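You operate a simulated robot arm through the tools that you are given. There is no shell and no other tool.

Carry out the task below with a simulated two-armed robot. There is one attempt and no reset: what you move stays moved.

JOB
On the wooden bench top, fold the grey rag in half.

Only the result counts: the job must be done as asked and must still hold three seconds after the hand-in. Knocking over, shifting, dropping, spilling or breaking anything else fails it. Flat cloth is picked up by pressing the open fingertips on it (5 to 10 N) and closing them slowly along it; thin cloth reads only 2 to 8 mm in the jaws.

ROBOT AND FRAMES
Two 7-joint arms with two-finger parallel grippers on one trunk, on a base that drives. Base frame: it is fixed to the floor where the robot stands at the start and does not move with it; the origin is under the middle of the robot, x ahead of it, y to its left, z up. Readings come in m, rad, newtons and seconds.
The left shoulder is at the start at [0.07, 0.177, 0.995], the right one opposite. With the tool pointing down near the work surface each hand reaches from about 0.28 to 0.72 m from the robot's upright axis, wherever it stands, measured 20 degrees to its own side. Places, roughly: grey rag [2.25, 0, 0.75]; wooden bench top [2.3, -0.3, 0.9]. Payload 3.43 kg a hand.
Tool frame (each hand has its own): the origin (TCP) lies between the finger pads and is the grasp point; the fingertips stand 0.03 m ahead of it; z points along the fingers, y is the line along which they close. The gripper opens to 0.094 m. The fingers are 0.028 m wide and 0.01 m thick; the gripper's body (0.05 by 0.096 m) begins 0.055 m behind the TCP.
Orientation is that of the tool frame in the base frame, as [roll, pitch, yaw] about the fixed x, y, z axes, in that order (R = Rz(yaw) Ry(pitch) Rx(roll)). With the fingers straight down and closing along the base's y, the tool's x points along the base's -x, its y along +y and its z along -z.

CONTROLS
- The arms move only by the tool nudge_tool. It takes "left_increments", "right_increments" or both (then of equal length, played together; a hand with none holds still); each is a list of rows, each an object (a shift or turn left out is 0, a gripper value left out holds the last) with "travel": the shift along the tool's x, y, z in units of 300 mm (1.0 is 300 mm), a list of three; "angular": the turn, a rotation vector about the tool's x, y, z in units of 90 degrees (1.0 is 90 degrees), a list of three; "jaw": the closure in counts, from 0 (fully open) to 255 (shut). In form: [{"travel": [dx, dy, dz], "angular": [wx, wy, wz], "jaw": jaw}, ...]. A call has 1 to 20 rows; each row is the pose to reach, as a shift and turn from the pose commanded when the call began, along the tool's axes at that moment. A call with a number of a shift or a turn outside -1 to 1 is refused whole. Each row takes 0.2 s and may step no farther than 0.05 m and 0.15 rad from the row before; otherwise, or with a gripper value out of range, the whole call is refused. Where a pose cannot be reached the arm comes as near as it can. A force on the tool above 40 N (or 10 N above the force at the start of the call, whichever is more), or a blocked arm, ends the call early, and 0.2 s more pass. The fingers move at their own pace (about 0.153 m/s each) and stop on an object; they squeeze with about 44 N. The grip force told is the motor's: it shows also when the fingers shut on nothing. Time passes only in rows, and 0.2 s behind the last, so rows that repeat a pose let the fingers close. It gives the time, the measured TCP pose, the force on the tool (base axes), the opening and the grip force at its end, in the units of the frame above (readings bear some noise), with the torque about the TCP (base axes, N m) and any sound that the robot's microphone picked up.
- Cameras (640 x 400 px; columns grow to the right, rows downward): "scene" is now at [0.1389, 0.0059, 1.3168]; the picture's right is [0.08, -1.00, 0.00], its down [-0.52, -0.04, -0.85] and it looks along [0.85, 0.07, -0.52] (base axes); focal length 276 px, centre (320, 200). "left" rides on the left gripper at [0.076, -0.014, -0.102] in its tool frame; the picture's right is [0.18, 0.98, 0.00], its down [-0.75, 0.14, -0.64] and it looks along [-0.63, 0.12, 0.77] (tool axes); focal length 243 px, centre (320, 200). "right" rides on the right gripper at [0.076, 0.014, -0.102] in its tool frame; the picture's right is [-0.18, 0.98, 0.00], its down [-0.75, -0.14, -0.64] and it looks along [-0.63, -0.12, 0.77] (tool axes); focal length 243 px, centre (320, 200). There is no depth. A picture from a camera that has moved, and an enlarged one, comes with that camera's place and axes in the base frame and with its lens.
- camera(camera): a new picture of that camera. The clock stands still meanwhile.
- lift_body(by): slides the trunk up (or, below 0, down) by that many m; the arms and the scene camera ride with it, the base frame stays. It gives what a move gives, with no picture.
- steer(legs): drives the robot by 1 to 6 legs, each [ahead, turn to the left] in m and rad, along the robot's own axes; the way and the turn of a leg run together, so that a leg with both is an arc; at most 1.5 m and 3.142 rad a leg. The arms and the cameras ride along, it lands a little off, and it stops where it bumps. It gives what a move gives.
- head_to(pan, tilt): turns the head with the scene camera to pan (to the left, within 1.501 rad either way) and tilt (down, from -0.506 to 1.204), counted from straight ahead of the robot. It gives what a move gives.
- inspect(camera, box): a new picture of the part [left, top, right, bottom] of that camera's present view, enlarged. The clock stands still meanwhile.
- finish_job(): hands the job in; it is judged then, once.

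Nothing tells you exact positions but the pictures and the camera data. Unless the task says otherwise, let go and move clear before handing in.

The tools are called after ">>>" as a command line: name --argument value ..., lists and objects as JSON in quotes. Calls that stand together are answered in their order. nudge_tool: Moves the arms, as the interface text tells. Its arguments: {"type":"object","properties":{"left_increments":{"type":"array"},"right_increments":{"type":"array"}},"required":[]} The other tools are called the same way: lift_body (by) slides the trunk up or down; steer (legs) drives the base; head_to (pan, tilt) turns the head that bears the scene camera; camera (camera) takes a picture; inspect (camera, box) takes an enlarged picture of a part of a camera's view; finish_job () hands the job in.

At the start:

```text
time_s: 0.0
left_position: [0.508, 0.1834, 1.0961]
left_orientation: [3.141, 0.0, -3.14]
left_contact_force: [0.4, -0.6, -0.6]
left_ft_torque: [-0.01, 0.03, -0.03]
left_opening: 0.0937
left_grip_force: 0.0
right_position: [0.5551, -0.1913, 1.0637]
right_orientation: [-3.141, 0.002, 3.141]
right_contact_force: [0.3, 0.7, 0.1]
right_ft_torque: [0.02, -0.01, 0.01]
right_opening: 0.0944
right_grip_force: 0.0
trunk travel left (down, up): [-0.575, 0.265]
robot x, y, heading: [-0.0003, 0.0008, -0.004]
head pan, tilt: [0.077, 0.55]
```

scene: 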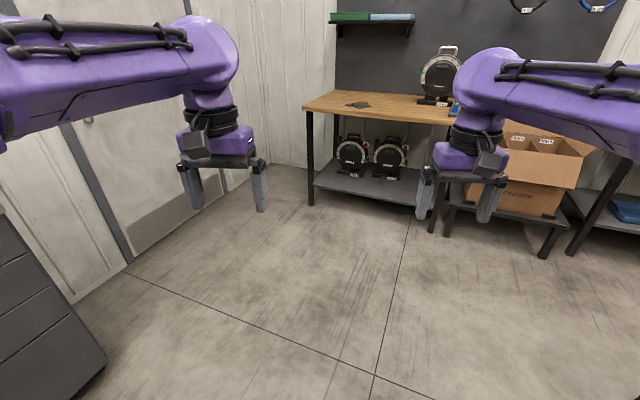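
right: 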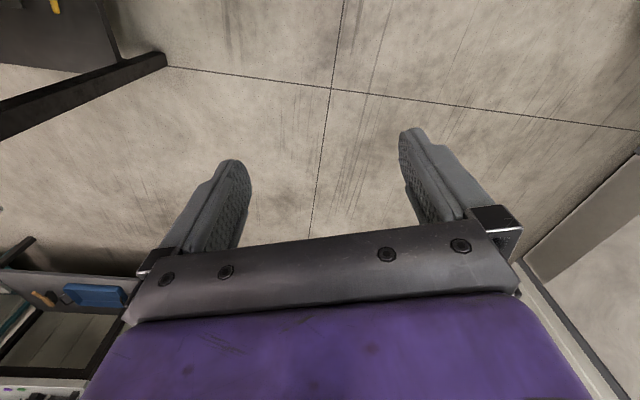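
left: 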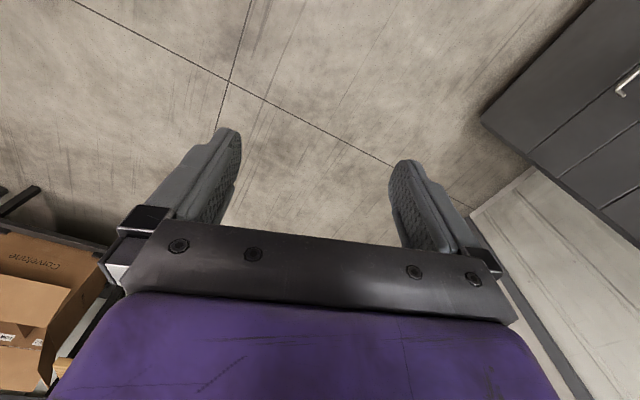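

I see a wooden bench ahead with a small dark rag near its left side, and tool reels on it and under it. I'll zoom in on the bench top before driving.

>>> inspect --camera "scene" --box '[290, 60, 480, 180]'

>>> inspect --camera "scene" --box '[320, 80, 420, 140]'

```text
3.33 times, centred on (385, 120) of scene
camera zoom: at [0.1389, 0.0059, 1.3168], right [0.08, -1.0, 0.0], down [-0.52, -0.04, -0.85], along [0.85, 0.07, -0.52], focal length 920 px, centre (103, 467)
```

zoom: 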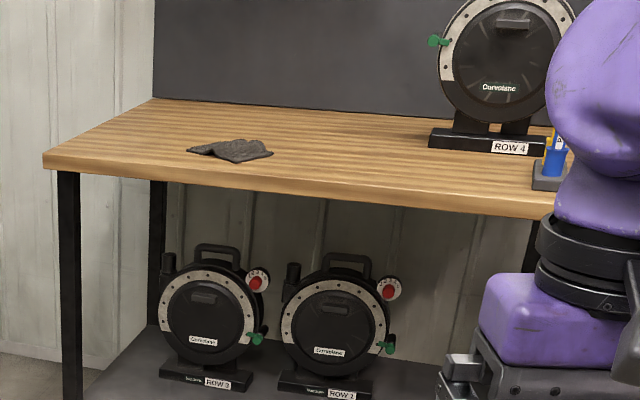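

```text
6.40 times, centred on (370, 110) of scene
camera zoom: at [0.1389, 0.0059, 1.3168], right [0.08, -1.0, 0.0], down [-0.52, -0.04, -0.85], along [0.85, 0.07, -0.52], focal length 1767 px, centre (0, 776)
```

zoom: 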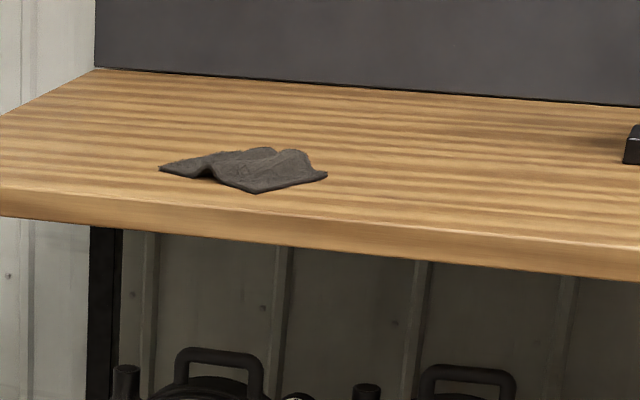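

The rag is small and rumpled, with a couple of ridges, near the front left of the bench. I'll drive 1.0 m ahead and look again to fix the position by parallax.

>>> steer --legs '[[1.0, 0.0]]'

>>> camera --camera "scene"

```text
time_s: 5.2
left_position: [1.5073, 0.186, 1.0961]
left_orientation: [3.141, 0.0, -3.138]
left_contact_force: [-0.7, 0.1, -0.2]
left_ft_torque: [0.01, 0.01, 0.01]
left_opening: 0.0941
left_grip_force: 0.1
right_position: [1.5551, -0.1886, 1.0645]
right_orientation: [-3.141, -0.001, -3.137]
right_contact_force: [-0.2, -0.2, 0.1]
right_ft_torque: [-0.01, 0.02, 0.0]
right_opening: 0.0943
right_grip_force: 0.0
trunk travel left (down, up): [-0.575, 0.265]
robot x, y, heading: [0.9988, 0.0011, 0.003]
head pan, tilt: [0.077, 0.55]
```

```text
taken
camera scene: at [1.1384, 0.0079, 1.3168], right [0.08, -1.0, 0.0], down [-0.52, -0.04, -0.85], along [0.85, 0.07, -0.52], focal length 276 px, centre (320, 200)
```

scene: 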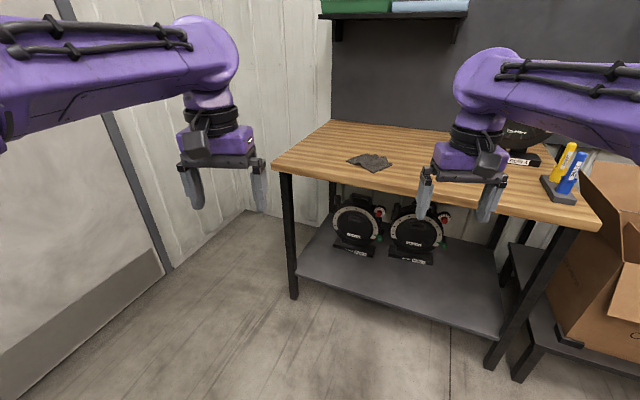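

By parallax the bench top is at about z 0.87 and the rag near (2.18, -0.11). The bench front edge looks turned about 17 degrees, so I'll zoom in on the rag to see how it lies.

>>> inspect --camera "scene" --box '[330, 140, 410, 190]'

>>> inspect --camera "scene" --box '[260, 100, 620, 325]'

```text
8.00 times, centred on (370, 165) of scene
camera zoom: at [1.1384, 0.0079, 1.3168], right [0.08, -1.0, 0.0], down [-0.52, -0.04, -0.85], along [0.85, 0.07, -0.52], focal length 2208 px, centre (-80, 480)
```

zoom: 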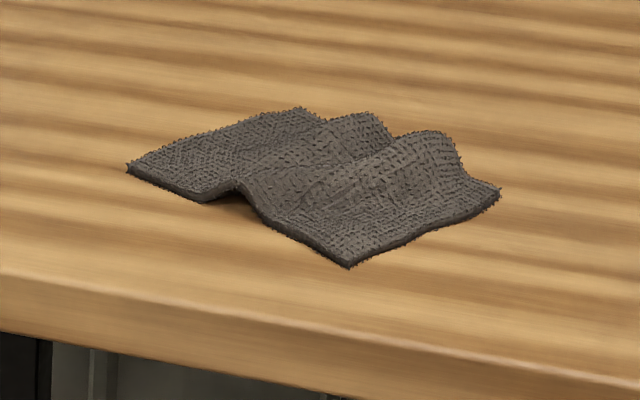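

```text
1.78 times, centred on (440, 212) of scene
camera zoom: at [1.1384, 0.0079, 1.3168], right [0.08, -1.0, 0.0], down [-0.52, -0.04, -0.85], along [0.85, 0.07, -0.52], focal length 491 px, centre (107, 178)
```

zoom: 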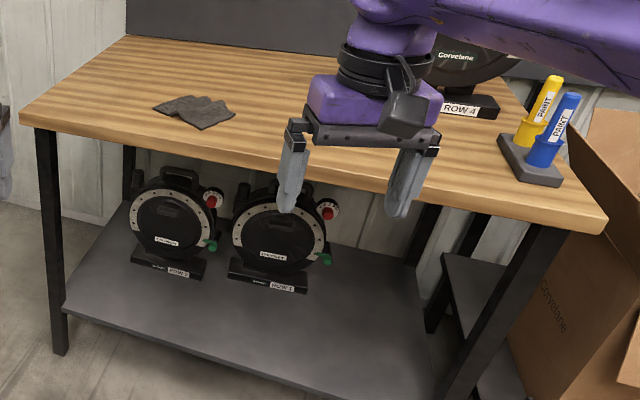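

The rag's corners come out near A(2.17,-0.02), B(2.07,-0.12), C(2.16,-0.20) and D(2.26,-0.11), so it is about 0.15 x 0.12 m and set at 45 degrees to the base axes. I'll drive up square to the bench, keeping some clearance.

>>> steer --legs '[[0.0, 0.113], [0.597, 0.0], [0.0, -0.416]]'

>>> head_to --pan 0.0 --tilt 0.75

>>> camera --camera "scene"

```text
time_s: 10.3
left_position: [2.1247, 0.1031, 1.0964]
left_orientation: [3.14, -0.001, 2.852]
left_contact_force: [0.0, 0.0, -0.7]
left_ft_torque: [-0.01, -0.01, 0.0]
left_opening: 0.0941
left_grip_force: 0.1
right_position: [2.062, -0.2711, 1.0638]
right_orientation: [3.141, 0.0, 2.851]
right_contact_force: [0.1, -0.2, -0.1]
right_ft_torque: [0.01, -0.04, 0.04]
right_opening: 0.0938
right_grip_force: 0.1
trunk travel left (down, up): [-0.575, 0.265]
robot x, y, heading: [1.5845, 0.0711, -0.288]
head pan, tilt: [0.077, 0.55]
```

```text
time_s: 11.0
left_position: [2.1249, 0.1017, 1.096]
left_orientation: [-3.141, -0.001, 2.851]
left_contact_force: [-0.6, 0.2, -0.4]
left_ft_torque: [-0.01, -0.04, 0.01]
left_opening: 0.0939
left_grip_force: 0.0
right_position: [2.0623, -0.2702, 1.0627]
right_orientation: [3.14, 0.0, 2.85]
right_contact_force: [0.1, 0.2, -0.2]
right_ft_torque: [-0.02, -0.03, 0.01]
right_opening: 0.0937
right_grip_force: 0.0
trunk travel left (down, up): [-0.575, 0.265]
robot x, y, heading: [1.5824, 0.0741, -0.286]
head pan, tilt: [0.0, 0.75]
```

```text
taken
camera scene: at [1.7118, 0.0328, 1.2996], right [-0.29, -0.96, 0.0], down [-0.65, 0.19, -0.73], along [0.7, -0.21, -0.68], focal length 276 px, centre (320, 200)
```

scene: 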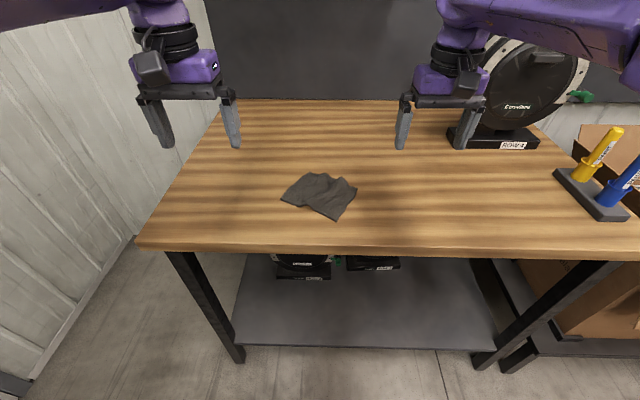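

I'm now square to the bench with the rag straight ahead. I'll zoom in on it.

>>> inspect --camera "scene" --box '[270, 165, 370, 227.5]'

```text
6.40 times, centred on (320, 196) of scene
camera zoom: at [1.7118, 0.0328, 1.2996], right [-0.29, -0.96, 0.0], down [-0.65, 0.19, -0.73], along [0.7, -0.21, -0.68], focal length 1767 px, centre (320, 224)
```

zoom: 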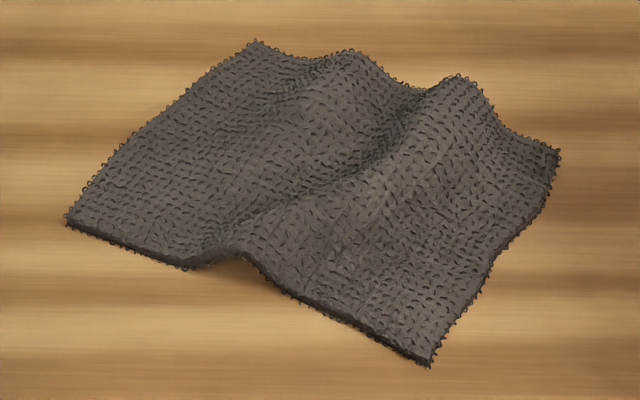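

The rag is about 0.145 m (A–B) by 0.125 m (B–C), centred near (2.18, -0.11, 0.86), which is 0.63 m ahead of my axis. I want to be closer, so I'll tilt the head down to check the gap between the base and the bench.

>>> head_to --pan 0.0 --tilt 1.2

>>> camera --camera "scene"

```text
time_s: 11.9
left_position: [2.1251, 0.1021, 1.097]
left_orientation: [-3.141, -0.001, 2.853]
left_contact_force: [-0.1, 0.3, 1.1]
left_ft_torque: [0.0, -0.02, -0.02]
left_opening: 0.094
left_grip_force: 0.2
right_position: [2.062, -0.2701, 1.0637]
right_orientation: [-3.141, -0.001, 2.85]
right_contact_force: [-0.3, 0.8, -0.2]
right_ft_torque: [0.01, 0.03, 0.01]
right_opening: 0.0939
right_grip_force: 0.0
trunk travel left (down, up): [-0.575, 0.265]
robot x, y, heading: [1.5843, 0.0732, -0.291]
head pan, tilt: [0.0, 1.201]
```

```text
taken
camera scene: at [1.686, 0.0405, 1.2678], right [-0.29, -0.96, 0.0], down [-0.89, 0.27, -0.36], along [0.35, -0.1, -0.93], focal length 276 px, centre (320, 200)
```

scene: 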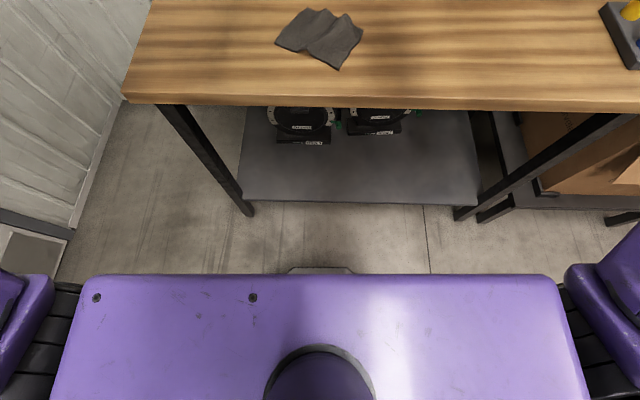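

The base front reaches only about 0.27 m ahead of my axis, and the bench legs and edge are about 0.47–0.5 m away. Driving another 0.11 m ahead is safe and puts the rag at about 0.52 m.

>>> steer --legs '[[0.11, 0.0]]'

>>> head_to --pan 0.0 --tilt 0.85

>>> camera --camera "scene"

>>> inspect --camera "scene" --box '[260, 140, 380, 215]'

```text
time_s: 13.1
left_position: [2.2309, 0.0702, 1.0967]
left_orientation: [-3.141, -0.001, 2.85]
left_contact_force: [-0.8, -1.2, -1.1]
left_ft_torque: [0.0, 0.0, -0.02]
left_opening: 0.094
left_grip_force: 0.0
right_position: [2.169, -0.3016, 1.0641]
right_orientation: [3.141, -0.001, 2.85]
right_contact_force: [0.6, -0.4, 0.0]
right_ft_torque: [-0.03, -0.01, 0.04]
right_opening: 0.0939
right_grip_force: 0.1
trunk travel left (down, up): [-0.575, 0.265]
robot x, y, heading: [1.6941, 0.042, -0.293]
head pan, tilt: [0.0, 1.201]
```

```text
time_s: 14.0
left_position: [2.2308, 0.0689, 1.0967]
left_orientation: [-3.141, -0.001, 2.85]
left_contact_force: [0.0, 0.1, 0.3]
left_ft_torque: [0.0, 0.01, 0.02]
left_opening: 0.094
left_grip_force: 0.0
right_position: [2.1687, -0.3017, 1.0645]
right_orientation: [3.141, -0.002, 2.849]
right_contact_force: [0.1, -0.5, 0.6]
right_ft_torque: [-0.02, 0.0, -0.04]
right_opening: 0.0938
right_grip_force: 0.0
trunk travel left (down, up): [-0.575, 0.265]
robot x, y, heading: [1.6933, 0.0383, -0.288]
head pan, tilt: [0.0, 0.85]
```

```text
taken
camera scene: at [1.8137, 0.0023, 1.2915], right [-0.29, -0.96, 0.0], down [-0.72, 0.22, -0.66], along [0.63, -0.19, -0.75], focal length 276 px, centre (320, 200)
```

scene: 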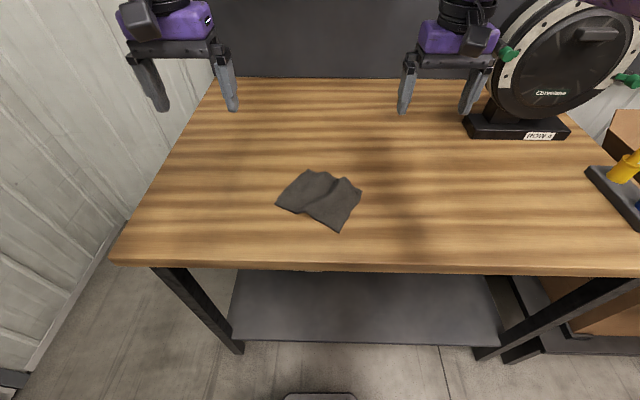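

```text
5.33 times, centred on (320, 178) of scene
camera zoom: at [1.8137, 0.0023, 1.2915], right [-0.29, -0.96, 0.0], down [-0.72, 0.22, -0.66], along [0.63, -0.19, -0.75], focal length 1472 px, centre (320, 320)
```

zoom: 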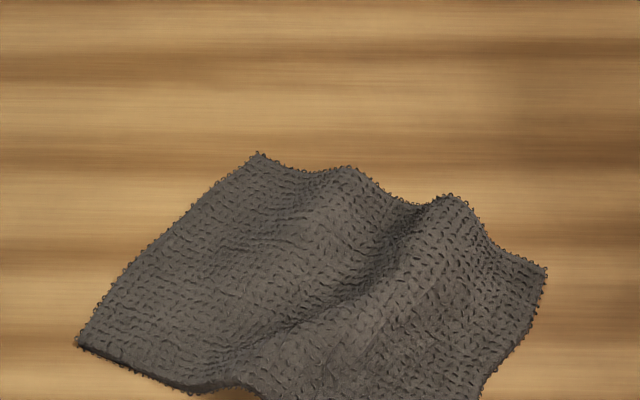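

I'll zoom in once more, centred on the rag, to get exact corner pixels.

>>> inspect --camera "scene" --box '[256, 160, 384, 240]'

```text
5.00 times, centred on (320, 200) of scene
camera zoom: at [1.8137, 0.0023, 1.2915], right [-0.29, -0.96, 0.0], down [-0.72, 0.22, -0.66], along [0.63, -0.19, -0.75], focal length 1380 px, centre (320, 200)
```

zoom: 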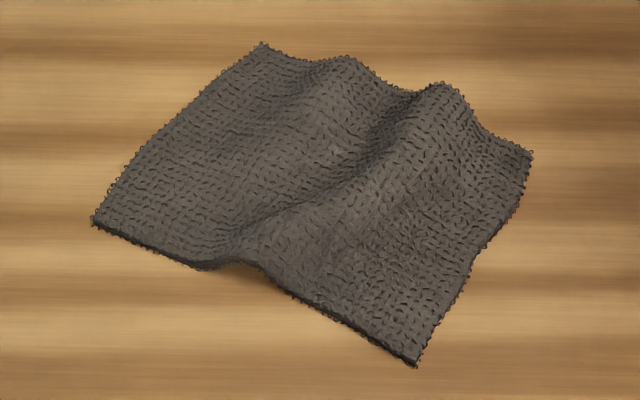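

The bench top is at about z 0.862 and the rag edge B–C has its middle near (2.131, -0.158). I'll move the left hand back out of the way and bring the right hand to hover over that edge. I'll turn it so the fingers close across the edge, with the jaws partly closed.

>>> nudge_tool --left_increments '[{"travel": [0.08, 0.067, -0.033]}, {"travel": [0.16, 0.133, -0.067]}, {"travel": [0.24, 0.2, -0.1]}, {"travel": [0.32, 0.267, -0.133]}, {"travel": [0.4, 0.333, -0.167]}]' --right_increments '[{"travel": [0.048, 0.0914, 0.0764], "angular": [0, 0, 0.0627], "jaw": 157}, {"travel": [0.0964, 0.1828, 0.1528], "angular": [0, 0, 0.1254], "jaw": 157}, {"travel": [0.1446, 0.2742, 0.2292], "angular": [0, 0, 0.1881], "jaw": 157}, {"travel": [0.1928, 0.3656, 0.3056], "angular": [0, 0, 0.2508], "jaw": 157}, {"travel": [0.241, 0.457, 0.382], "angular": [0, 0, 0.3135], "jaw": 157}]'

>>> camera --camera "scene"

>>> camera --camera "right"

>>> inspect --camera "scene" --box '[256, 160, 384, 240]'

```text
time_s: 15.2
left_position: [2.1446, 0.203, 1.1477]
left_orientation: [-3.139, 0.001, 2.851]
left_contact_force: [-0.6, 0.5, 0.4]
left_ft_torque: [-0.03, -0.01, 0.0]
left_opening: 0.0941
left_grip_force: 0.0
right_position: [2.1386, -0.1484, 0.9451]
right_orientation: [-3.141, 0.004, 2.356]
right_contact_force: [-0.4, 0.6, 0.0]
right_ft_torque: [-0.03, 0.02, -0.03]
right_opening: 0.0359
right_grip_force: 0.0
trunk travel left (down, up): [-0.575, 0.265]
robot x, y, heading: [1.6953, 0.0389, -0.294]
head pan, tilt: [0.0, 0.85]
```

```text
taken
camera scene: at [1.8142, 0.005, 1.2916], right [-0.29, -0.96, 0.0], down [-0.72, 0.21, -0.66], along [0.63, -0.19, -0.75], focal length 276 px, centre (320, 200)
```

scene: 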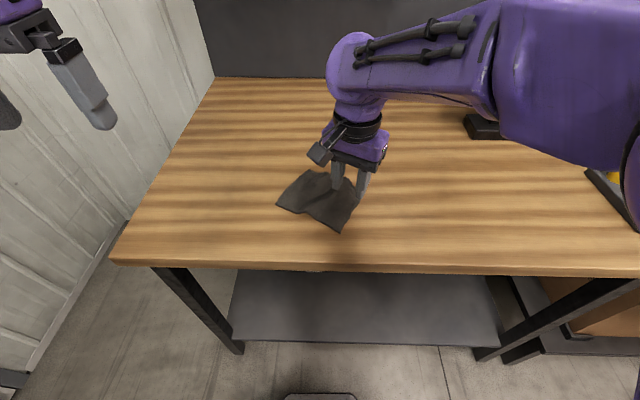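

```text
taken
camera right: at [2.0949, -0.0842, 1.0485], right [0.83, 0.56, 0.0], down [0.43, -0.63, 0.64], along [0.36, -0.53, -0.76], focal length 243 px, centre (320, 200)
```

right: 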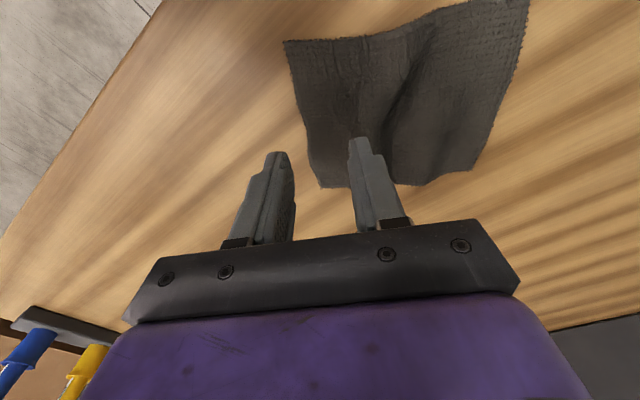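

```text
5.00 times, centred on (320, 200) of scene
camera zoom: at [1.8142, 0.005, 1.2916], right [-0.29, -0.96, 0.0], down [-0.72, 0.21, -0.66], along [0.63, -0.19, -0.75], focal length 1380 px, centre (320, 200)
```

zoom: 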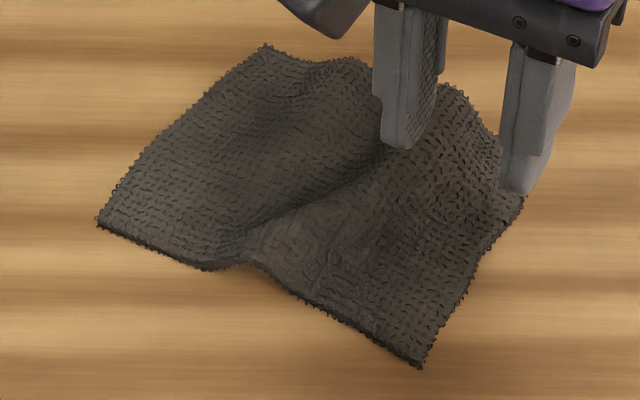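

The fingers straddle the B–C edge as planned, with the outer finger about 6 mm outside and the inner finger on the cloth. I'll tilt a few degrees so the outer finger sits lower, then come down close to the surface.

>>> nudge_tool --right_increments '[{"travel": [0, -0.0067, 0.0667], "angular": [-0.0556, 0, 0], "jaw": 157}, {"travel": [0, -0.0067, 0.12], "angular": [-0.0556, 0, 0], "jaw": 157}, {"travel": [0, -0.0067, 0.14], "angular": [-0.0556, 0, 0], "jaw": 157}]'

>>> inspect --camera "scene" --box '[256, 160, 384, 240]'

>>> inspect --camera "right" --box '[220, 20, 460, 170]'

```text
time_s: 16.0
left_position: [2.1443, 0.1989, 1.1497]
left_orientation: [3.14, 0.001, 2.849]
left_contact_force: [-0.5, 0.1, 0.5]
left_ft_torque: [0.02, 0.0, 0.04]
left_opening: 0.0938
left_grip_force: 0.0
right_position: [2.1363, -0.1512, 0.9074]
right_orientation: [3.053, 0.0, 2.357]
right_contact_force: [0.7, -0.1, 0.0]
right_ft_torque: [0.0, -0.02, 0.01]
right_opening: 0.036
right_grip_force: 0.0
trunk travel left (down, up): [-0.575, 0.265]
robot x, y, heading: [1.692, 0.0378, -0.294]
head pan, tilt: [0.0, 0.85]
```

```text
5.00 times, centred on (320, 200) of scene
camera zoom: at [1.814, 0.002, 1.2915], right [-0.29, -0.96, 0.0], down [-0.72, 0.22, -0.66], along [0.63, -0.19, -0.75], focal length 1380 px, centre (320, 200)
```

zoom: 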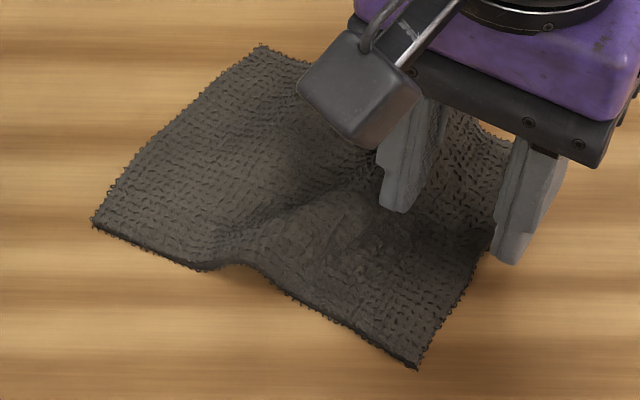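

```text
2.67 times, centred on (340, 95) of right
camera zoom: at [2.0871, -0.0953, 1.0102], right [0.82, 0.56, 0.09], down [0.4, -0.67, 0.63], along [0.41, -0.48, -0.77], focal length 647 px, centre (267, 480)
```

zoom: 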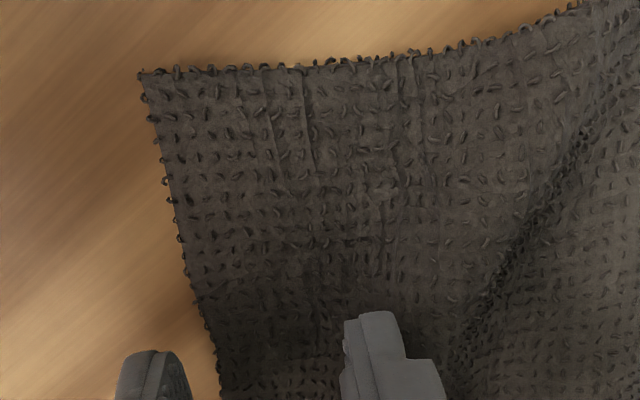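

The fingertips are about 1 cm above the surface and well placed. I'll lower them in small steps and watch the force.

>>> nudge_tool --right_increments '[{"travel": [0, 0, 0.01]}, {"travel": [0, 0, 0.02]}, {"travel": [0, 0, 0.02]}]'

>>> nudge_tool --right_increments '[{"travel": [0, 0, 0.005]}, {"travel": [0, 0, 0.005]}]'

>>> nudge_tool --right_increments '[{"travel": [0, 0, 0.005]}, {"travel": [0, 0, 0.005]}]'

```text
time_s: 16.8
left_position: [2.1441, 0.1993, 1.1488]
left_orientation: [3.14, 0.0, 2.849]
left_contact_force: [-0.5, 0.4, 0.6]
left_ft_torque: [-0.04, 0.03, -0.03]
left_opening: 0.0939
left_grip_force: 0.0
right_position: [2.1383, -0.1512, 0.9012]
right_orientation: [3.054, -0.001, 2.356]
right_contact_force: [0.1, 0.3, -0.2]
right_ft_torque: [0.0, -0.01, 0.0]
right_opening: 0.0362
right_grip_force: 0.0
trunk travel left (down, up): [-0.575, 0.265]
robot x, y, heading: [1.694, 0.0392, -0.293]
head pan, tilt: [0.0, 0.85]
```

```text
time_s: 17.4
left_position: [2.1438, 0.1999, 1.1484]
left_orientation: [3.141, 0.001, 2.85]
left_contact_force: [0.1, 0.7, -0.4]
left_ft_torque: [0.03, 0.0, -0.01]
left_opening: 0.0939
left_grip_force: 0.1
right_position: [2.1377, -0.1506, 0.8986]
right_orientation: [3.054, -0.001, 2.359]
right_contact_force: [0.3, -0.3, -0.8]
right_ft_torque: [0.01, 0.0, -0.01]
right_opening: 0.0361
right_grip_force: 0.0
trunk travel left (down, up): [-0.575, 0.265]
robot x, y, heading: [1.6905, 0.041, -0.293]
head pan, tilt: [0.0, 0.85]
```

```text
time_s: 18.0
left_position: [2.1449, 0.1995, 1.1479]
left_orientation: [-3.141, 0.001, 2.85]
left_contact_force: [-0.3, -0.1, 0.6]
left_ft_torque: [-0.01, -0.01, -0.03]
left_opening: 0.0943
left_grip_force: 0.2
right_position: [2.1389, -0.1508, 0.8982]
right_orientation: [3.055, 0.0, 2.358]
right_contact_force: [0.0, 0.2, 0.0]
right_ft_torque: [0.01, -0.03, 0.0]
right_opening: 0.0359
right_grip_force: 0.1
trunk travel left (down, up): [-0.575, 0.265]
robot x, y, heading: [1.6901, 0.043, -0.295]
head pan, tilt: [0.0, 0.85]
```

There is no contact yet at TCP z of about 0.898, so I'll keep going in small steps.

>>> nudge_tool --right_increments '[{"travel": [0, 0, 0.0067]}, {"travel": [0, 0, 0.0067]}]'

>>> nudge_tool --right_increments '[{"travel": [0, 0, 0.005]}, {"travel": [0, 0, 0.005]}]'

```text
time_s: 18.6
left_position: [2.1443, 0.1984, 1.1489]
left_orientation: [3.141, 0.002, 2.851]
left_contact_force: [0.5, 0.0, -0.4]
left_ft_torque: [-0.01, -0.03, 0.0]
left_opening: 0.0939
left_grip_force: 0.0
right_position: [2.1376, -0.1515, 0.8961]
right_orientation: [3.056, 0.0, 2.358]
right_contact_force: [0.7, -0.7, 0.0]
right_ft_torque: [-0.01, 0.0, 0.01]
right_opening: 0.0362
right_grip_force: 0.0
trunk travel left (down, up): [-0.575, 0.265]
robot x, y, heading: [1.6909, 0.0394, -0.295]
head pan, tilt: [0.0, 0.85]
```

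```text
time_s: 19.2
left_position: [2.1439, 0.1989, 1.1485]
left_orientation: [3.14, 0.0, 2.85]
left_contact_force: [-0.2, 0.2, -0.6]
left_ft_torque: [-0.01, -0.01, -0.01]
left_opening: 0.0944
left_grip_force: 0.0
right_position: [2.1376, -0.1507, 0.8952]
right_orientation: [3.052, 0.0, 2.358]
right_contact_force: [0.3, -0.4, 1.8]
right_ft_torque: [-0.04, -0.01, 0.0]
right_opening: 0.0361
right_grip_force: 0.2
trunk travel left (down, up): [-0.575, 0.265]
robot x, y, heading: [1.687, 0.0401, -0.294]
head pan, tilt: [0.0, 0.85]
```

First contact shows at about 1.8 N. I'll go a little further down.

>>> nudge_tool --right_increments '[{"travel": [0, 0, 0.005]}, {"travel": [0, 0, 0.005]}]'

>>> inspect --camera "right" --box '[220, 50, 460, 200]'

>>> inspect --camera "scene" --box '[288, 160, 384, 220]'

```text
time_s: 19.8
left_position: [2.1434, 0.1994, 1.1491]
left_orientation: [3.142, 0.001, 2.851]
left_contact_force: [-0.5, -0.5, -0.7]
left_ft_torque: [0.04, 0.02, 0.0]
left_opening: 0.094
left_grip_force: 0.0
right_position: [2.1386, -0.1503, 0.8937]
right_orientation: [3.054, 0.002, 2.358]
right_contact_force: [0.5, -1.4, 7.0]
right_ft_torque: [-0.13, 0.0, 0.02]
right_opening: 0.0358
right_grip_force: 0.0
trunk travel left (down, up): [-0.575, 0.265]
robot x, y, heading: [1.6912, 0.0362, -0.288]
head pan, tilt: [0.0, 0.85]
```

```text
2.67 times, centred on (340, 125) of right
camera zoom: at [2.0879, -0.0942, 0.9975], right [0.82, 0.56, 0.09], down [0.39, -0.67, 0.63], along [0.41, -0.48, -0.77], focal length 647 px, centre (267, 400)
```

zoom: 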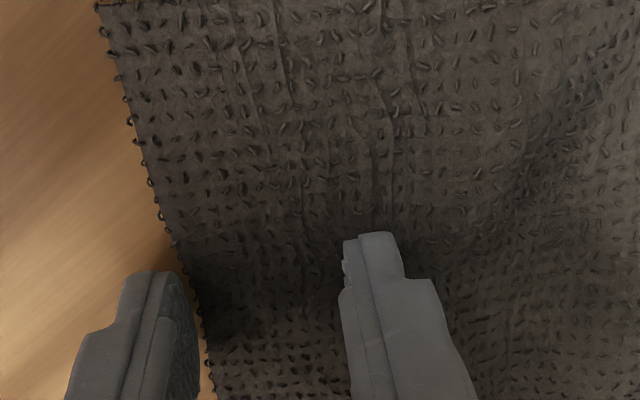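

```text
6.67 times, centred on (336, 190) of scene
camera zoom: at [1.8136, 0.0025, 1.2917], right [-0.29, -0.96, 0.0], down [-0.72, 0.22, -0.66], along [0.63, -0.19, -0.75], focal length 1840 px, centre (213, 267)
```

zoom: 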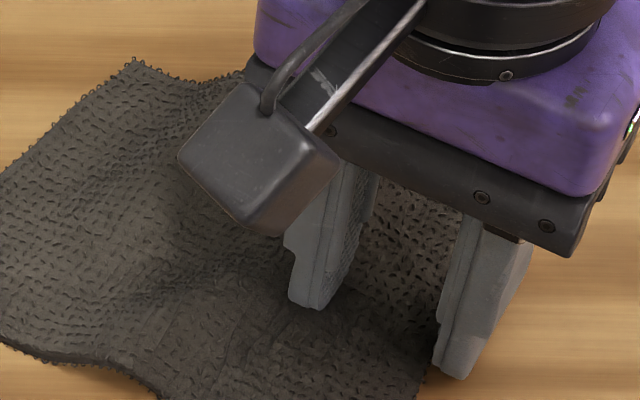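

It is pressing at 7 N, mostly on the outer finger at the table and partly on the inner finger on the cloth. I'll close slowly part of the way and look.

>>> nudge_tool --right_increments '[{"jaw": 163}, {"jaw": 169}, {"jaw": 175}, {"jaw": 181}, {"jaw": 187}, {"jaw": 193}, {"jaw": 199}]'

>>> inspect --camera "right" --box '[220, 50, 460, 200]'

>>> inspect --camera "scene" --box '[256, 160, 384, 240]'

```text
time_s: 21.4
left_position: [2.1443, 0.1982, 1.1488]
left_orientation: [-3.141, 0.0, 2.851]
left_contact_force: [0.5, -0.1, 0.5]
left_ft_torque: [0.02, 0.01, -0.01]
left_opening: 0.0943
left_grip_force: 0.2
right_position: [2.1378, -0.1511, 0.8933]
right_orientation: [3.055, 0.002, 2.358]
right_contact_force: [0.6, 0.8, 0.3]
right_ft_torque: [0.05, -0.03, 0.0]
right_opening: 0.0207
right_grip_force: 0.5
trunk travel left (down, up): [-0.575, 0.265]
robot x, y, heading: [1.6932, 0.0409, -0.292]
head pan, tilt: [0.0, 0.85]
```

```text
2.67 times, centred on (340, 125) of right
camera zoom: at [2.0882, -0.0943, 0.9969], right [0.82, 0.56, 0.09], down [0.39, -0.67, 0.63], along [0.41, -0.48, -0.77], focal length 647 px, centre (267, 400)
```

zoom: 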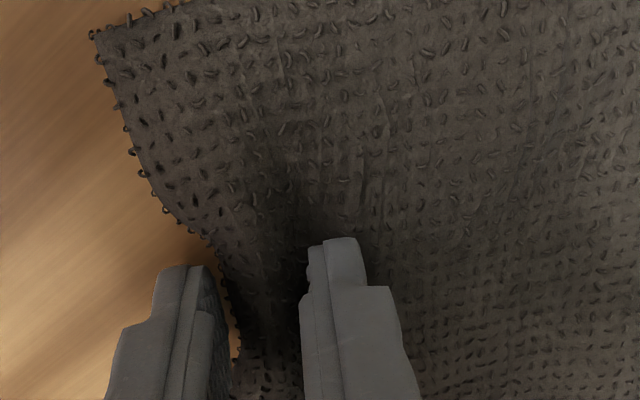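

```text
5.00 times, centred on (320, 200) of scene
camera zoom: at [1.8141, 0.0024, 1.2915], right [-0.29, -0.96, 0.0], down [-0.72, 0.22, -0.66], along [0.63, -0.19, -0.75], focal length 1380 px, centre (320, 200)
```

zoom: 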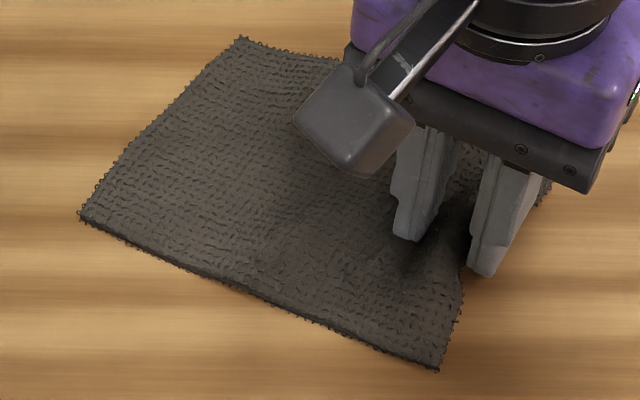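

The wrinkles have smoothed out and the cloth edge is being pushed up against the outer finger. I'll keep closing slowly with slight downward pressure.

>>> nudge_tool --right_increments '[{"travel": [0, 0, 0.003], "jaw": 203}, {"travel": [0, 0, 0.003], "jaw": 208}, {"travel": [0, 0, 0.003], "jaw": 213}, {"travel": [0, 0, 0.003], "jaw": 218}, {"travel": [0, 0, 0.003], "jaw": 223}]'

>>> inspect --camera "right" --box '[220, 50, 460, 200]'

>>> inspect --camera "scene" --box '[256, 160, 384, 240]'

```text
time_s: 22.6
left_position: [2.1438, 0.1986, 1.1487]
left_orientation: [-3.141, -0.001, 2.851]
left_contact_force: [-0.1, 0.2, -1.1]
left_ft_torque: [0.0, 0.01, -0.01]
left_opening: 0.094
left_grip_force: 0.1
right_position: [2.1372, -0.15, 0.8927]
right_orientation: [3.055, 0.002, 2.357]
right_contact_force: [0.0, 0.5, 3.1]
right_ft_torque: [0.04, -0.07, 0.01]
right_opening: 0.0115
right_grip_force: 0.0
trunk travel left (down, up): [-0.575, 0.265]
robot x, y, heading: [1.6916, 0.0428, -0.291]
head pan, tilt: [0.0, 0.85]
```

```text
2.67 times, centred on (340, 125) of right
camera zoom: at [2.0877, -0.0945, 0.9963], right [0.82, 0.56, 0.09], down [0.39, -0.67, 0.63], along [0.41, -0.48, -0.77], focal length 647 px, centre (267, 400)
```

zoom: 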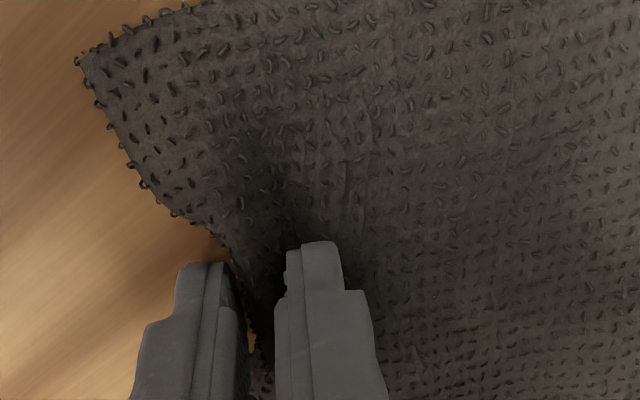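

```text
5.00 times, centred on (320, 200) of scene
camera zoom: at [1.8136, 0.0024, 1.2916], right [-0.29, -0.96, 0.0], down [-0.72, 0.22, -0.66], along [0.63, -0.19, -0.75], focal length 1380 px, centre (320, 200)
```

zoom: 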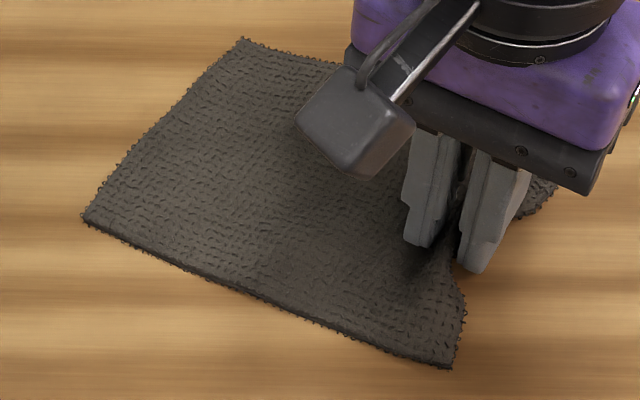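

The cloth edge is caught between the pads. I'll close fully.

>>> nudge_tool --right_increments '[{"jaw": 229}, {"jaw": 235}, {"jaw": 241}, {"jaw": 248}, {"jaw": 255}, {"jaw": 255}, {"jaw": 255}]'

>>> inspect --camera "right" --box '[220, 50, 460, 200]'

>>> inspect --camera "scene" --box '[256, 160, 384, 240]'

```text
time_s: 24.2
left_position: [2.1445, 0.1995, 1.1476]
left_orientation: [3.141, 0.001, 2.85]
left_contact_force: [0.3, 0.3, -0.2]
left_ft_torque: [0.0, 0.01, 0.0]
left_opening: 0.0938
left_grip_force: 0.0
right_position: [2.1381, -0.1515, 0.8918]
right_orientation: [3.054, 0.004, 2.36]
right_contact_force: [0.0, 0.5, 5.3]
right_ft_torque: [0.09, -0.03, 0.01]
right_opening: 0.0039
right_grip_force: 38.9
trunk travel left (down, up): [-0.575, 0.265]
robot x, y, heading: [1.6912, 0.0368, -0.288]
head pan, tilt: [0.0, 0.85]
```

```text
2.67 times, centred on (340, 125) of right
camera zoom: at [2.0879, -0.094, 0.9963], right [0.82, 0.56, 0.09], down [0.39, -0.67, 0.63], along [0.41, -0.48, -0.77], focal length 647 px, centre (267, 400)
```

zoom: 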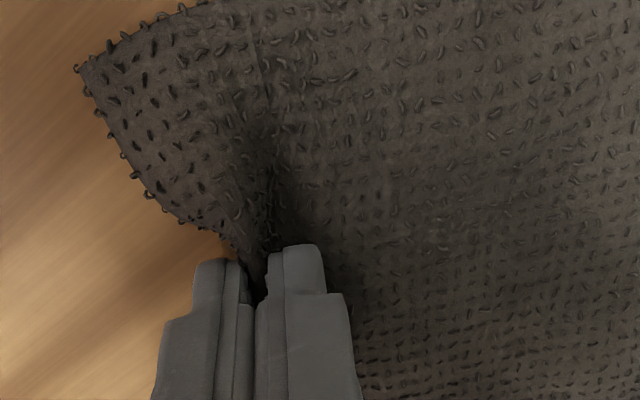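

```text
5.00 times, centred on (320, 200) of scene
camera zoom: at [1.8138, 0.0028, 1.2916], right [-0.29, -0.96, 0.0], down [-0.72, 0.22, -0.66], along [0.63, -0.19, -0.75], focal length 1380 px, centre (320, 200)
```

zoom: 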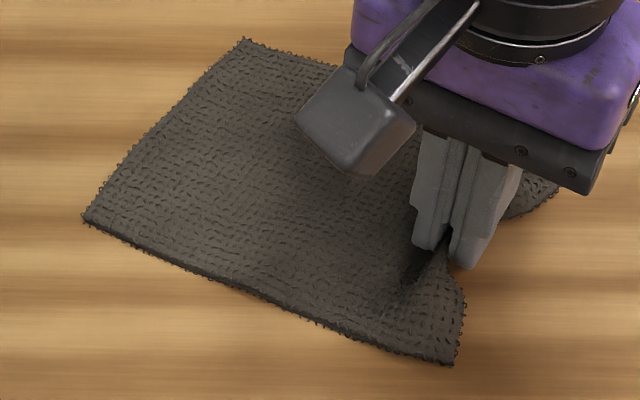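

The jaws read 3.9 mm with firm grip force, so the edge is held, and the rag now lies flat at about 0.165 x 0.125 m. I'll begin the fold arc, lifting and moving toward A–D, and check the hold on the way.

>>> nudge_tool --right_increments '[{"travel": [0.0003, 0.0104, -0.0342], "angular": [0.022, 0, 0], "jaw": 255}, {"travel": [0.0007, 0.0315, -0.0682], "angular": [0.056, 0, 0], "jaw": 255}, {"travel": [0.0017, 0.0588, -0.0982], "angular": [0.078, 0, 0], "jaw": 255}, {"travel": [0.0027, 0.092, -0.1201], "angular": [0.111, 0, 0], "jaw": 255}]'

>>> inspect --camera "scene" --box '[256, 160, 384, 240]'

>>> inspect --camera "right" --box '[160, 0, 560, 250]'

```text
time_s: 25.2
left_position: [2.1449, 0.2007, 1.148]
left_orientation: [-3.14, -0.001, 2.851]
left_contact_force: [-0.4, 0.5, -0.1]
left_ft_torque: [-0.03, -0.01, 0.01]
left_opening: 0.0939
left_grip_force: 0.1
right_position: [2.1547, -0.1332, 0.9307]
right_orientation: [-3.051, 0.0, 2.359]
right_contact_force: [-0.1, -0.7, -0.1]
right_ft_torque: [0.06, -0.07, 0.0]
right_opening: 0.0039
right_grip_force: 39.3
trunk travel left (down, up): [-0.575, 0.265]
robot x, y, heading: [1.6921, 0.0395, -0.291]
head pan, tilt: [0.0, 0.85]
```

```text
5.00 times, centred on (320, 200) of scene
camera zoom: at [1.8148, 0.003, 1.2914], right [-0.29, -0.96, 0.0], down [-0.72, 0.21, -0.66], along [0.63, -0.19, -0.75], focal length 1380 px, centre (320, 200)
```

zoom: 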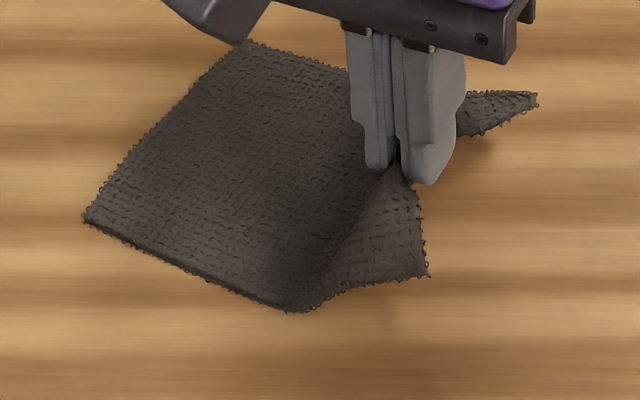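

```text
1.60 times, centred on (360, 125) of right
camera zoom: at [2.1179, -0.0629, 1.0314], right [0.82, 0.56, -0.09], down [0.47, -0.59, 0.65], along [0.32, -0.58, -0.75], focal length 388 px, centre (256, 320)
```

zoom: 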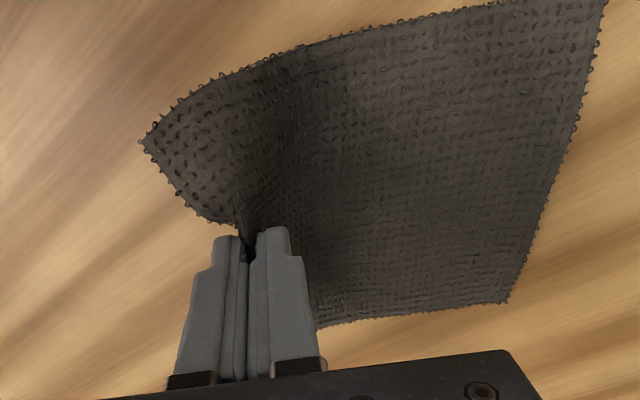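

The rag is held well, though its two outer corners flare outward beside the jaws. I'll carry on over the arc, leaning the gripper so those corners swing up and over.

>>> nudge_tool --right_increments '[{"travel": [0.001, 0.0309, -0.0186], "angular": [0.0444, 0, 0], "jaw": 255}, {"travel": [0.002, 0.0648, -0.0326], "angular": [0.0889, 0, 0], "jaw": 255}, {"travel": [0.0033, 0.1027, -0.0409], "angular": [0.1444, 0, 0], "jaw": 255}, {"travel": [0.0043, 0.1417, -0.0439], "angular": [0.2, 0, 0], "jaw": 255}, {"travel": [0.0057, 0.181, -0.0409], "angular": [0.2556, 0, 0], "jaw": 255}]'

>>> inspect --camera "scene" --box '[256, 160, 384, 240]'

>>> inspect --camera "right" --box '[160, 0, 560, 250]'

>>> camera --camera "scene"

```text
time_s: 26.4
left_position: [2.1459, 0.1993, 1.1473]
left_orientation: [-3.14, -0.002, 2.851]
left_contact_force: [0.5, 0.0, 0.1]
left_ft_torque: [-0.02, 0.03, -0.04]
left_opening: 0.0942
left_grip_force: 0.1
right_position: [2.1968, -0.0984, 0.9404]
right_orientation: [-2.661, -0.002, 2.341]
right_contact_force: [0.8, -0.3, 0.0]
right_ft_torque: [0.03, -0.07, 0.01]
right_opening: 0.0038
right_grip_force: 38.4
trunk travel left (down, up): [-0.575, 0.265]
robot x, y, heading: [1.6934, 0.0374, -0.284]
head pan, tilt: [0.0, 0.85]
```

```text
5.00 times, centred on (320, 200) of scene
camera zoom: at [1.8155, 0.0032, 1.2914], right [-0.29, -0.96, 0.0], down [-0.72, 0.21, -0.66], along [0.63, -0.19, -0.75], focal length 1380 px, centre (320, 200)
```

zoom: 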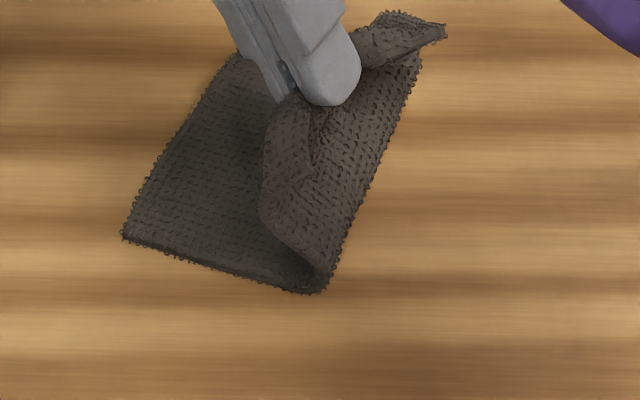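

```text
1.60 times, centred on (360, 125) of right
camera zoom: at [2.187, -0.0041, 1.0248], right [0.75, 0.48, -0.45], down [0.65, -0.42, 0.63], along [0.11, -0.77, -0.63], focal length 388 px, centre (256, 320)
```

zoom: 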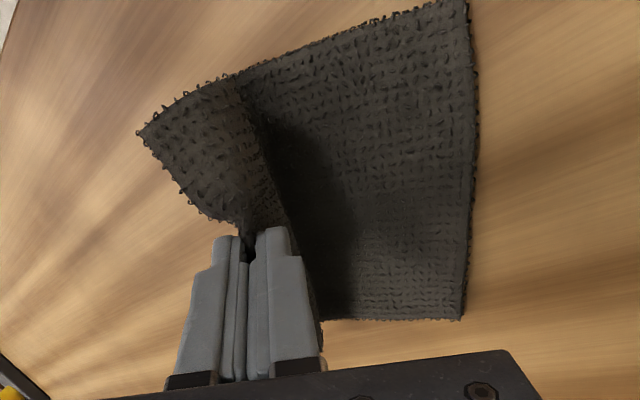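

```text
taken
camera scene: at [1.8155, 0.0032, 1.2914], right [-0.29, -0.96, 0.0], down [-0.72, 0.21, -0.66], along [0.63, -0.19, -0.75], focal length 276 px, centre (320, 200)
```

scene: 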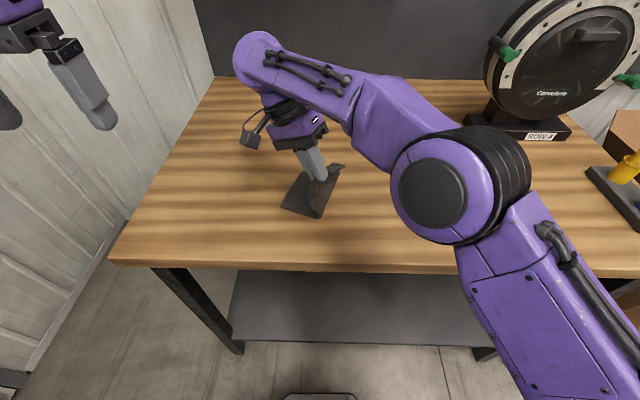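

The half on the table has slid about 2 cm toward the fold because the cloth is springy. I'll continue in smaller steps, moving in and down while leaning more, and keep track of the A–D edge.

>>> nudge_tool --right_increments '[{"travel": [0, 0.0214, 0.0031], "angular": [0.0305, 0, 0], "jaw": 255}, {"travel": [0, 0.0427, 0.0063], "angular": [0.061, 0, 0], "jaw": 255}, {"travel": [0, 0.0657, 0.014], "angular": [0.089, 0, 0], "jaw": 255}, {"travel": [0, 0.0887, 0.0217], "angular": [0.1167, 0, 0], "jaw": 255}]'

>>> inspect --camera "scene" --box '[256, 160, 384, 240]'

>>> inspect --camera "right" --box '[160, 0, 560, 250]'

```text
time_s: 27.4
left_position: [2.144, 0.1997, 1.1484]
left_orientation: [-3.141, 0.0, 2.85]
left_contact_force: [0.6, 0.1, 0.0]
left_ft_torque: [0.04, -0.03, 0.0]
left_opening: 0.094
left_grip_force: 0.0
right_position: [2.1778, -0.0951, 0.9112]
right_orientation: [-2.47, 0.002, 2.358]
right_contact_force: [0.1, 0.3, 0.5]
right_ft_torque: [0.06, -0.06, 0.0]
right_opening: 0.004
right_grip_force: 38.5
right hand out of reach, approached as far as the arm can: row 2, 3, 4
trunk travel left (down, up): [-0.575, 0.265]
robot x, y, heading: [1.6907, 0.0379, -0.288]
head pan, tilt: [0.0, 0.85]
```

```text
5.00 times, centred on (320, 200) of scene
camera zoom: at [1.8145, 0.0025, 1.2915], right [-0.29, -0.96, 0.0], down [-0.72, 0.22, -0.66], along [0.63, -0.19, -0.75], focal length 1380 px, centre (320, 200)
```

zoom: 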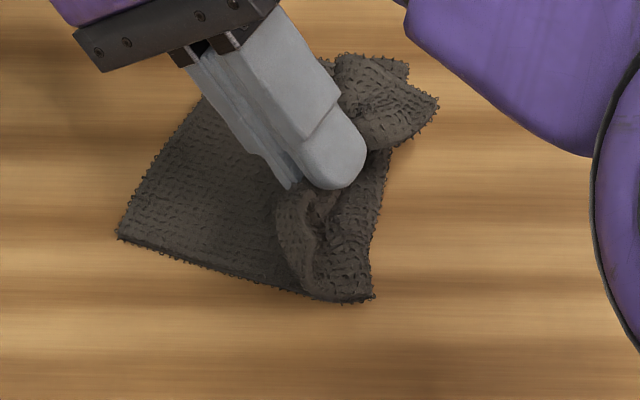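

```text
1.60 times, centred on (360, 125) of right
camera zoom: at [2.1771, 0.0113, 0.9824], right [0.67, 0.42, -0.61], down [0.74, -0.33, 0.59], along [0.05, -0.85, -0.53], focal length 388 px, centre (256, 320)
```

zoom: 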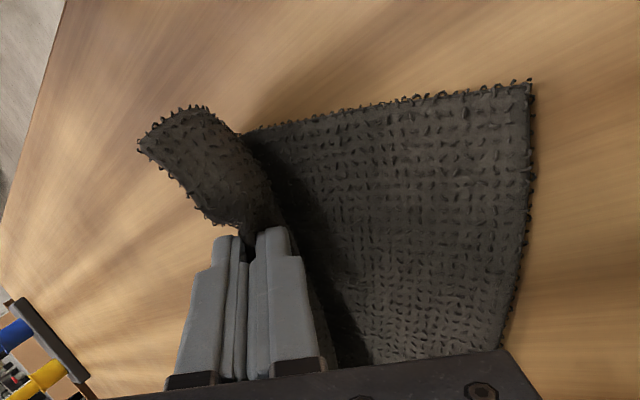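

Leaning this far over runs out of reach, and the pinched corners keep flaring backward, so this grip won't give a clean fold. I'll undo it by going back along the arc, laying the rag flat and letting go. Then I'll pinch along the rag's middle line instead, so the pinch itself becomes the fold.

>>> nudge_tool --right_increments '[{"travel": [0, -0.03, -0.002], "angular": [-0.04, 0, 0], "jaw": 255}, {"travel": [0, -0.06, -0.004], "angular": [-0.08, 0, 0], "jaw": 255}, {"travel": [0, -0.091, -0.005], "angular": [-0.1167, 0, 0], "jaw": 255}, {"travel": [0, -0.091, -0.005], "angular": [-0.1167, 0, 0], "jaw": 255}]'

>>> inspect --camera "scene" --box '[256, 160, 384, 240]'

```text
time_s: 28.4
left_position: [2.1459, 0.1989, 1.1478]
left_orientation: [-3.141, 0.0, 2.85]
left_contact_force: [-0.2, -0.4, 0.7]
left_ft_torque: [-0.01, -0.01, -0.03]
left_opening: 0.094
left_grip_force: 0.0
right_position: [2.1633, -0.1082, 0.9304]
right_orientation: [-2.656, 0.003, 2.357]
right_contact_force: [0.4, 0.4, -0.2]
right_ft_torque: [-0.05, 0.07, 0.02]
right_opening: 0.0038
right_grip_force: 38.6
trunk travel left (down, up): [-0.575, 0.265]
robot x, y, heading: [1.6937, 0.0392, -0.291]
head pan, tilt: [0.0, 0.85]
```

```text
5.00 times, centred on (320, 200) of scene
camera zoom: at [1.8147, 0.0026, 1.2914], right [-0.29, -0.96, 0.0], down [-0.72, 0.22, -0.66], along [0.63, -0.19, -0.75], focal length 1380 px, centre (320, 200)
```

zoom: 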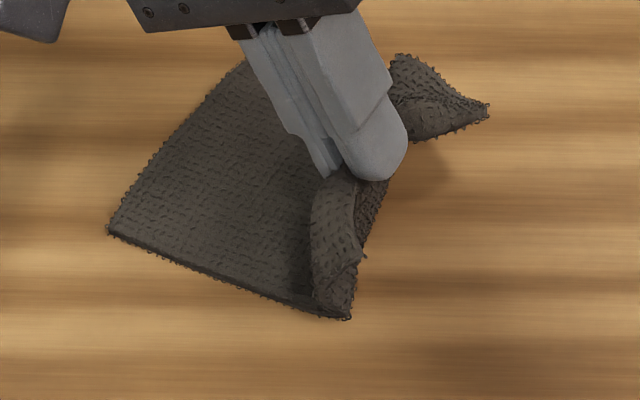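

The arm is back within reach. I'll lay the edge back out flat now.

>>> nudge_tool --right_increments '[{"travel": [-0.01, -0.0305, 0.0128], "angular": [-0.0444, 0, 0], "jaw": 255}, {"travel": [-0.0233, -0.0655, 0.0353], "angular": [-0.1, 0, 0], "jaw": 255}, {"travel": [-0.0367, -0.0956, 0.0674], "angular": [-0.1556, 0, 0], "jaw": 255}, {"travel": [-0.0467, -0.1166, 0.103], "angular": [-0.2111, 0, 0], "jaw": 255}, {"travel": [-0.0567, -0.1283, 0.1384], "angular": [-0.2556, 0, 0], "jaw": 255}, {"travel": [-0.062, -0.1356, 0.1684], "angular": [-0.2889, 0, 0], "jaw": 255}, {"travel": [-0.062, -0.1309, 0.1847], "angular": [-0.3111, 0, 0], "jaw": 255}]'

>>> inspect --camera "scene" --box '[256, 160, 384, 240]'

```text
time_s: 30.0
left_position: [2.1428, 0.1989, 1.1489]
left_orientation: [3.141, 0.001, 2.85]
left_contact_force: [0.4, 0.1, 0.8]
left_ft_torque: [-0.04, 0.02, -0.01]
left_opening: 0.0943
left_grip_force: 0.0
right_position: [2.1325, -0.1652, 0.9005]
right_orientation: [3.14, -0.001, 2.359]
right_contact_force: [-0.1, 0.0, 0.2]
right_ft_torque: [-0.06, 0.11, -0.01]
right_opening: 0.004
right_grip_force: 38.7
trunk travel left (down, up): [-0.575, 0.265]
robot x, y, heading: [1.6944, 0.0396, -0.295]
head pan, tilt: [0.0, 0.85]
```

```text
5.00 times, centred on (320, 200) of scene
camera zoom: at [1.8141, 0.0024, 1.2915], right [-0.29, -0.96, 0.0], down [-0.72, 0.22, -0.66], along [0.63, -0.19, -0.75], focal length 1380 px, centre (320, 200)
```

zoom: 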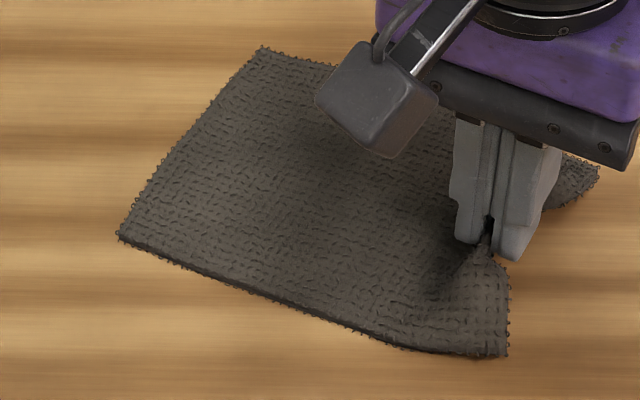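

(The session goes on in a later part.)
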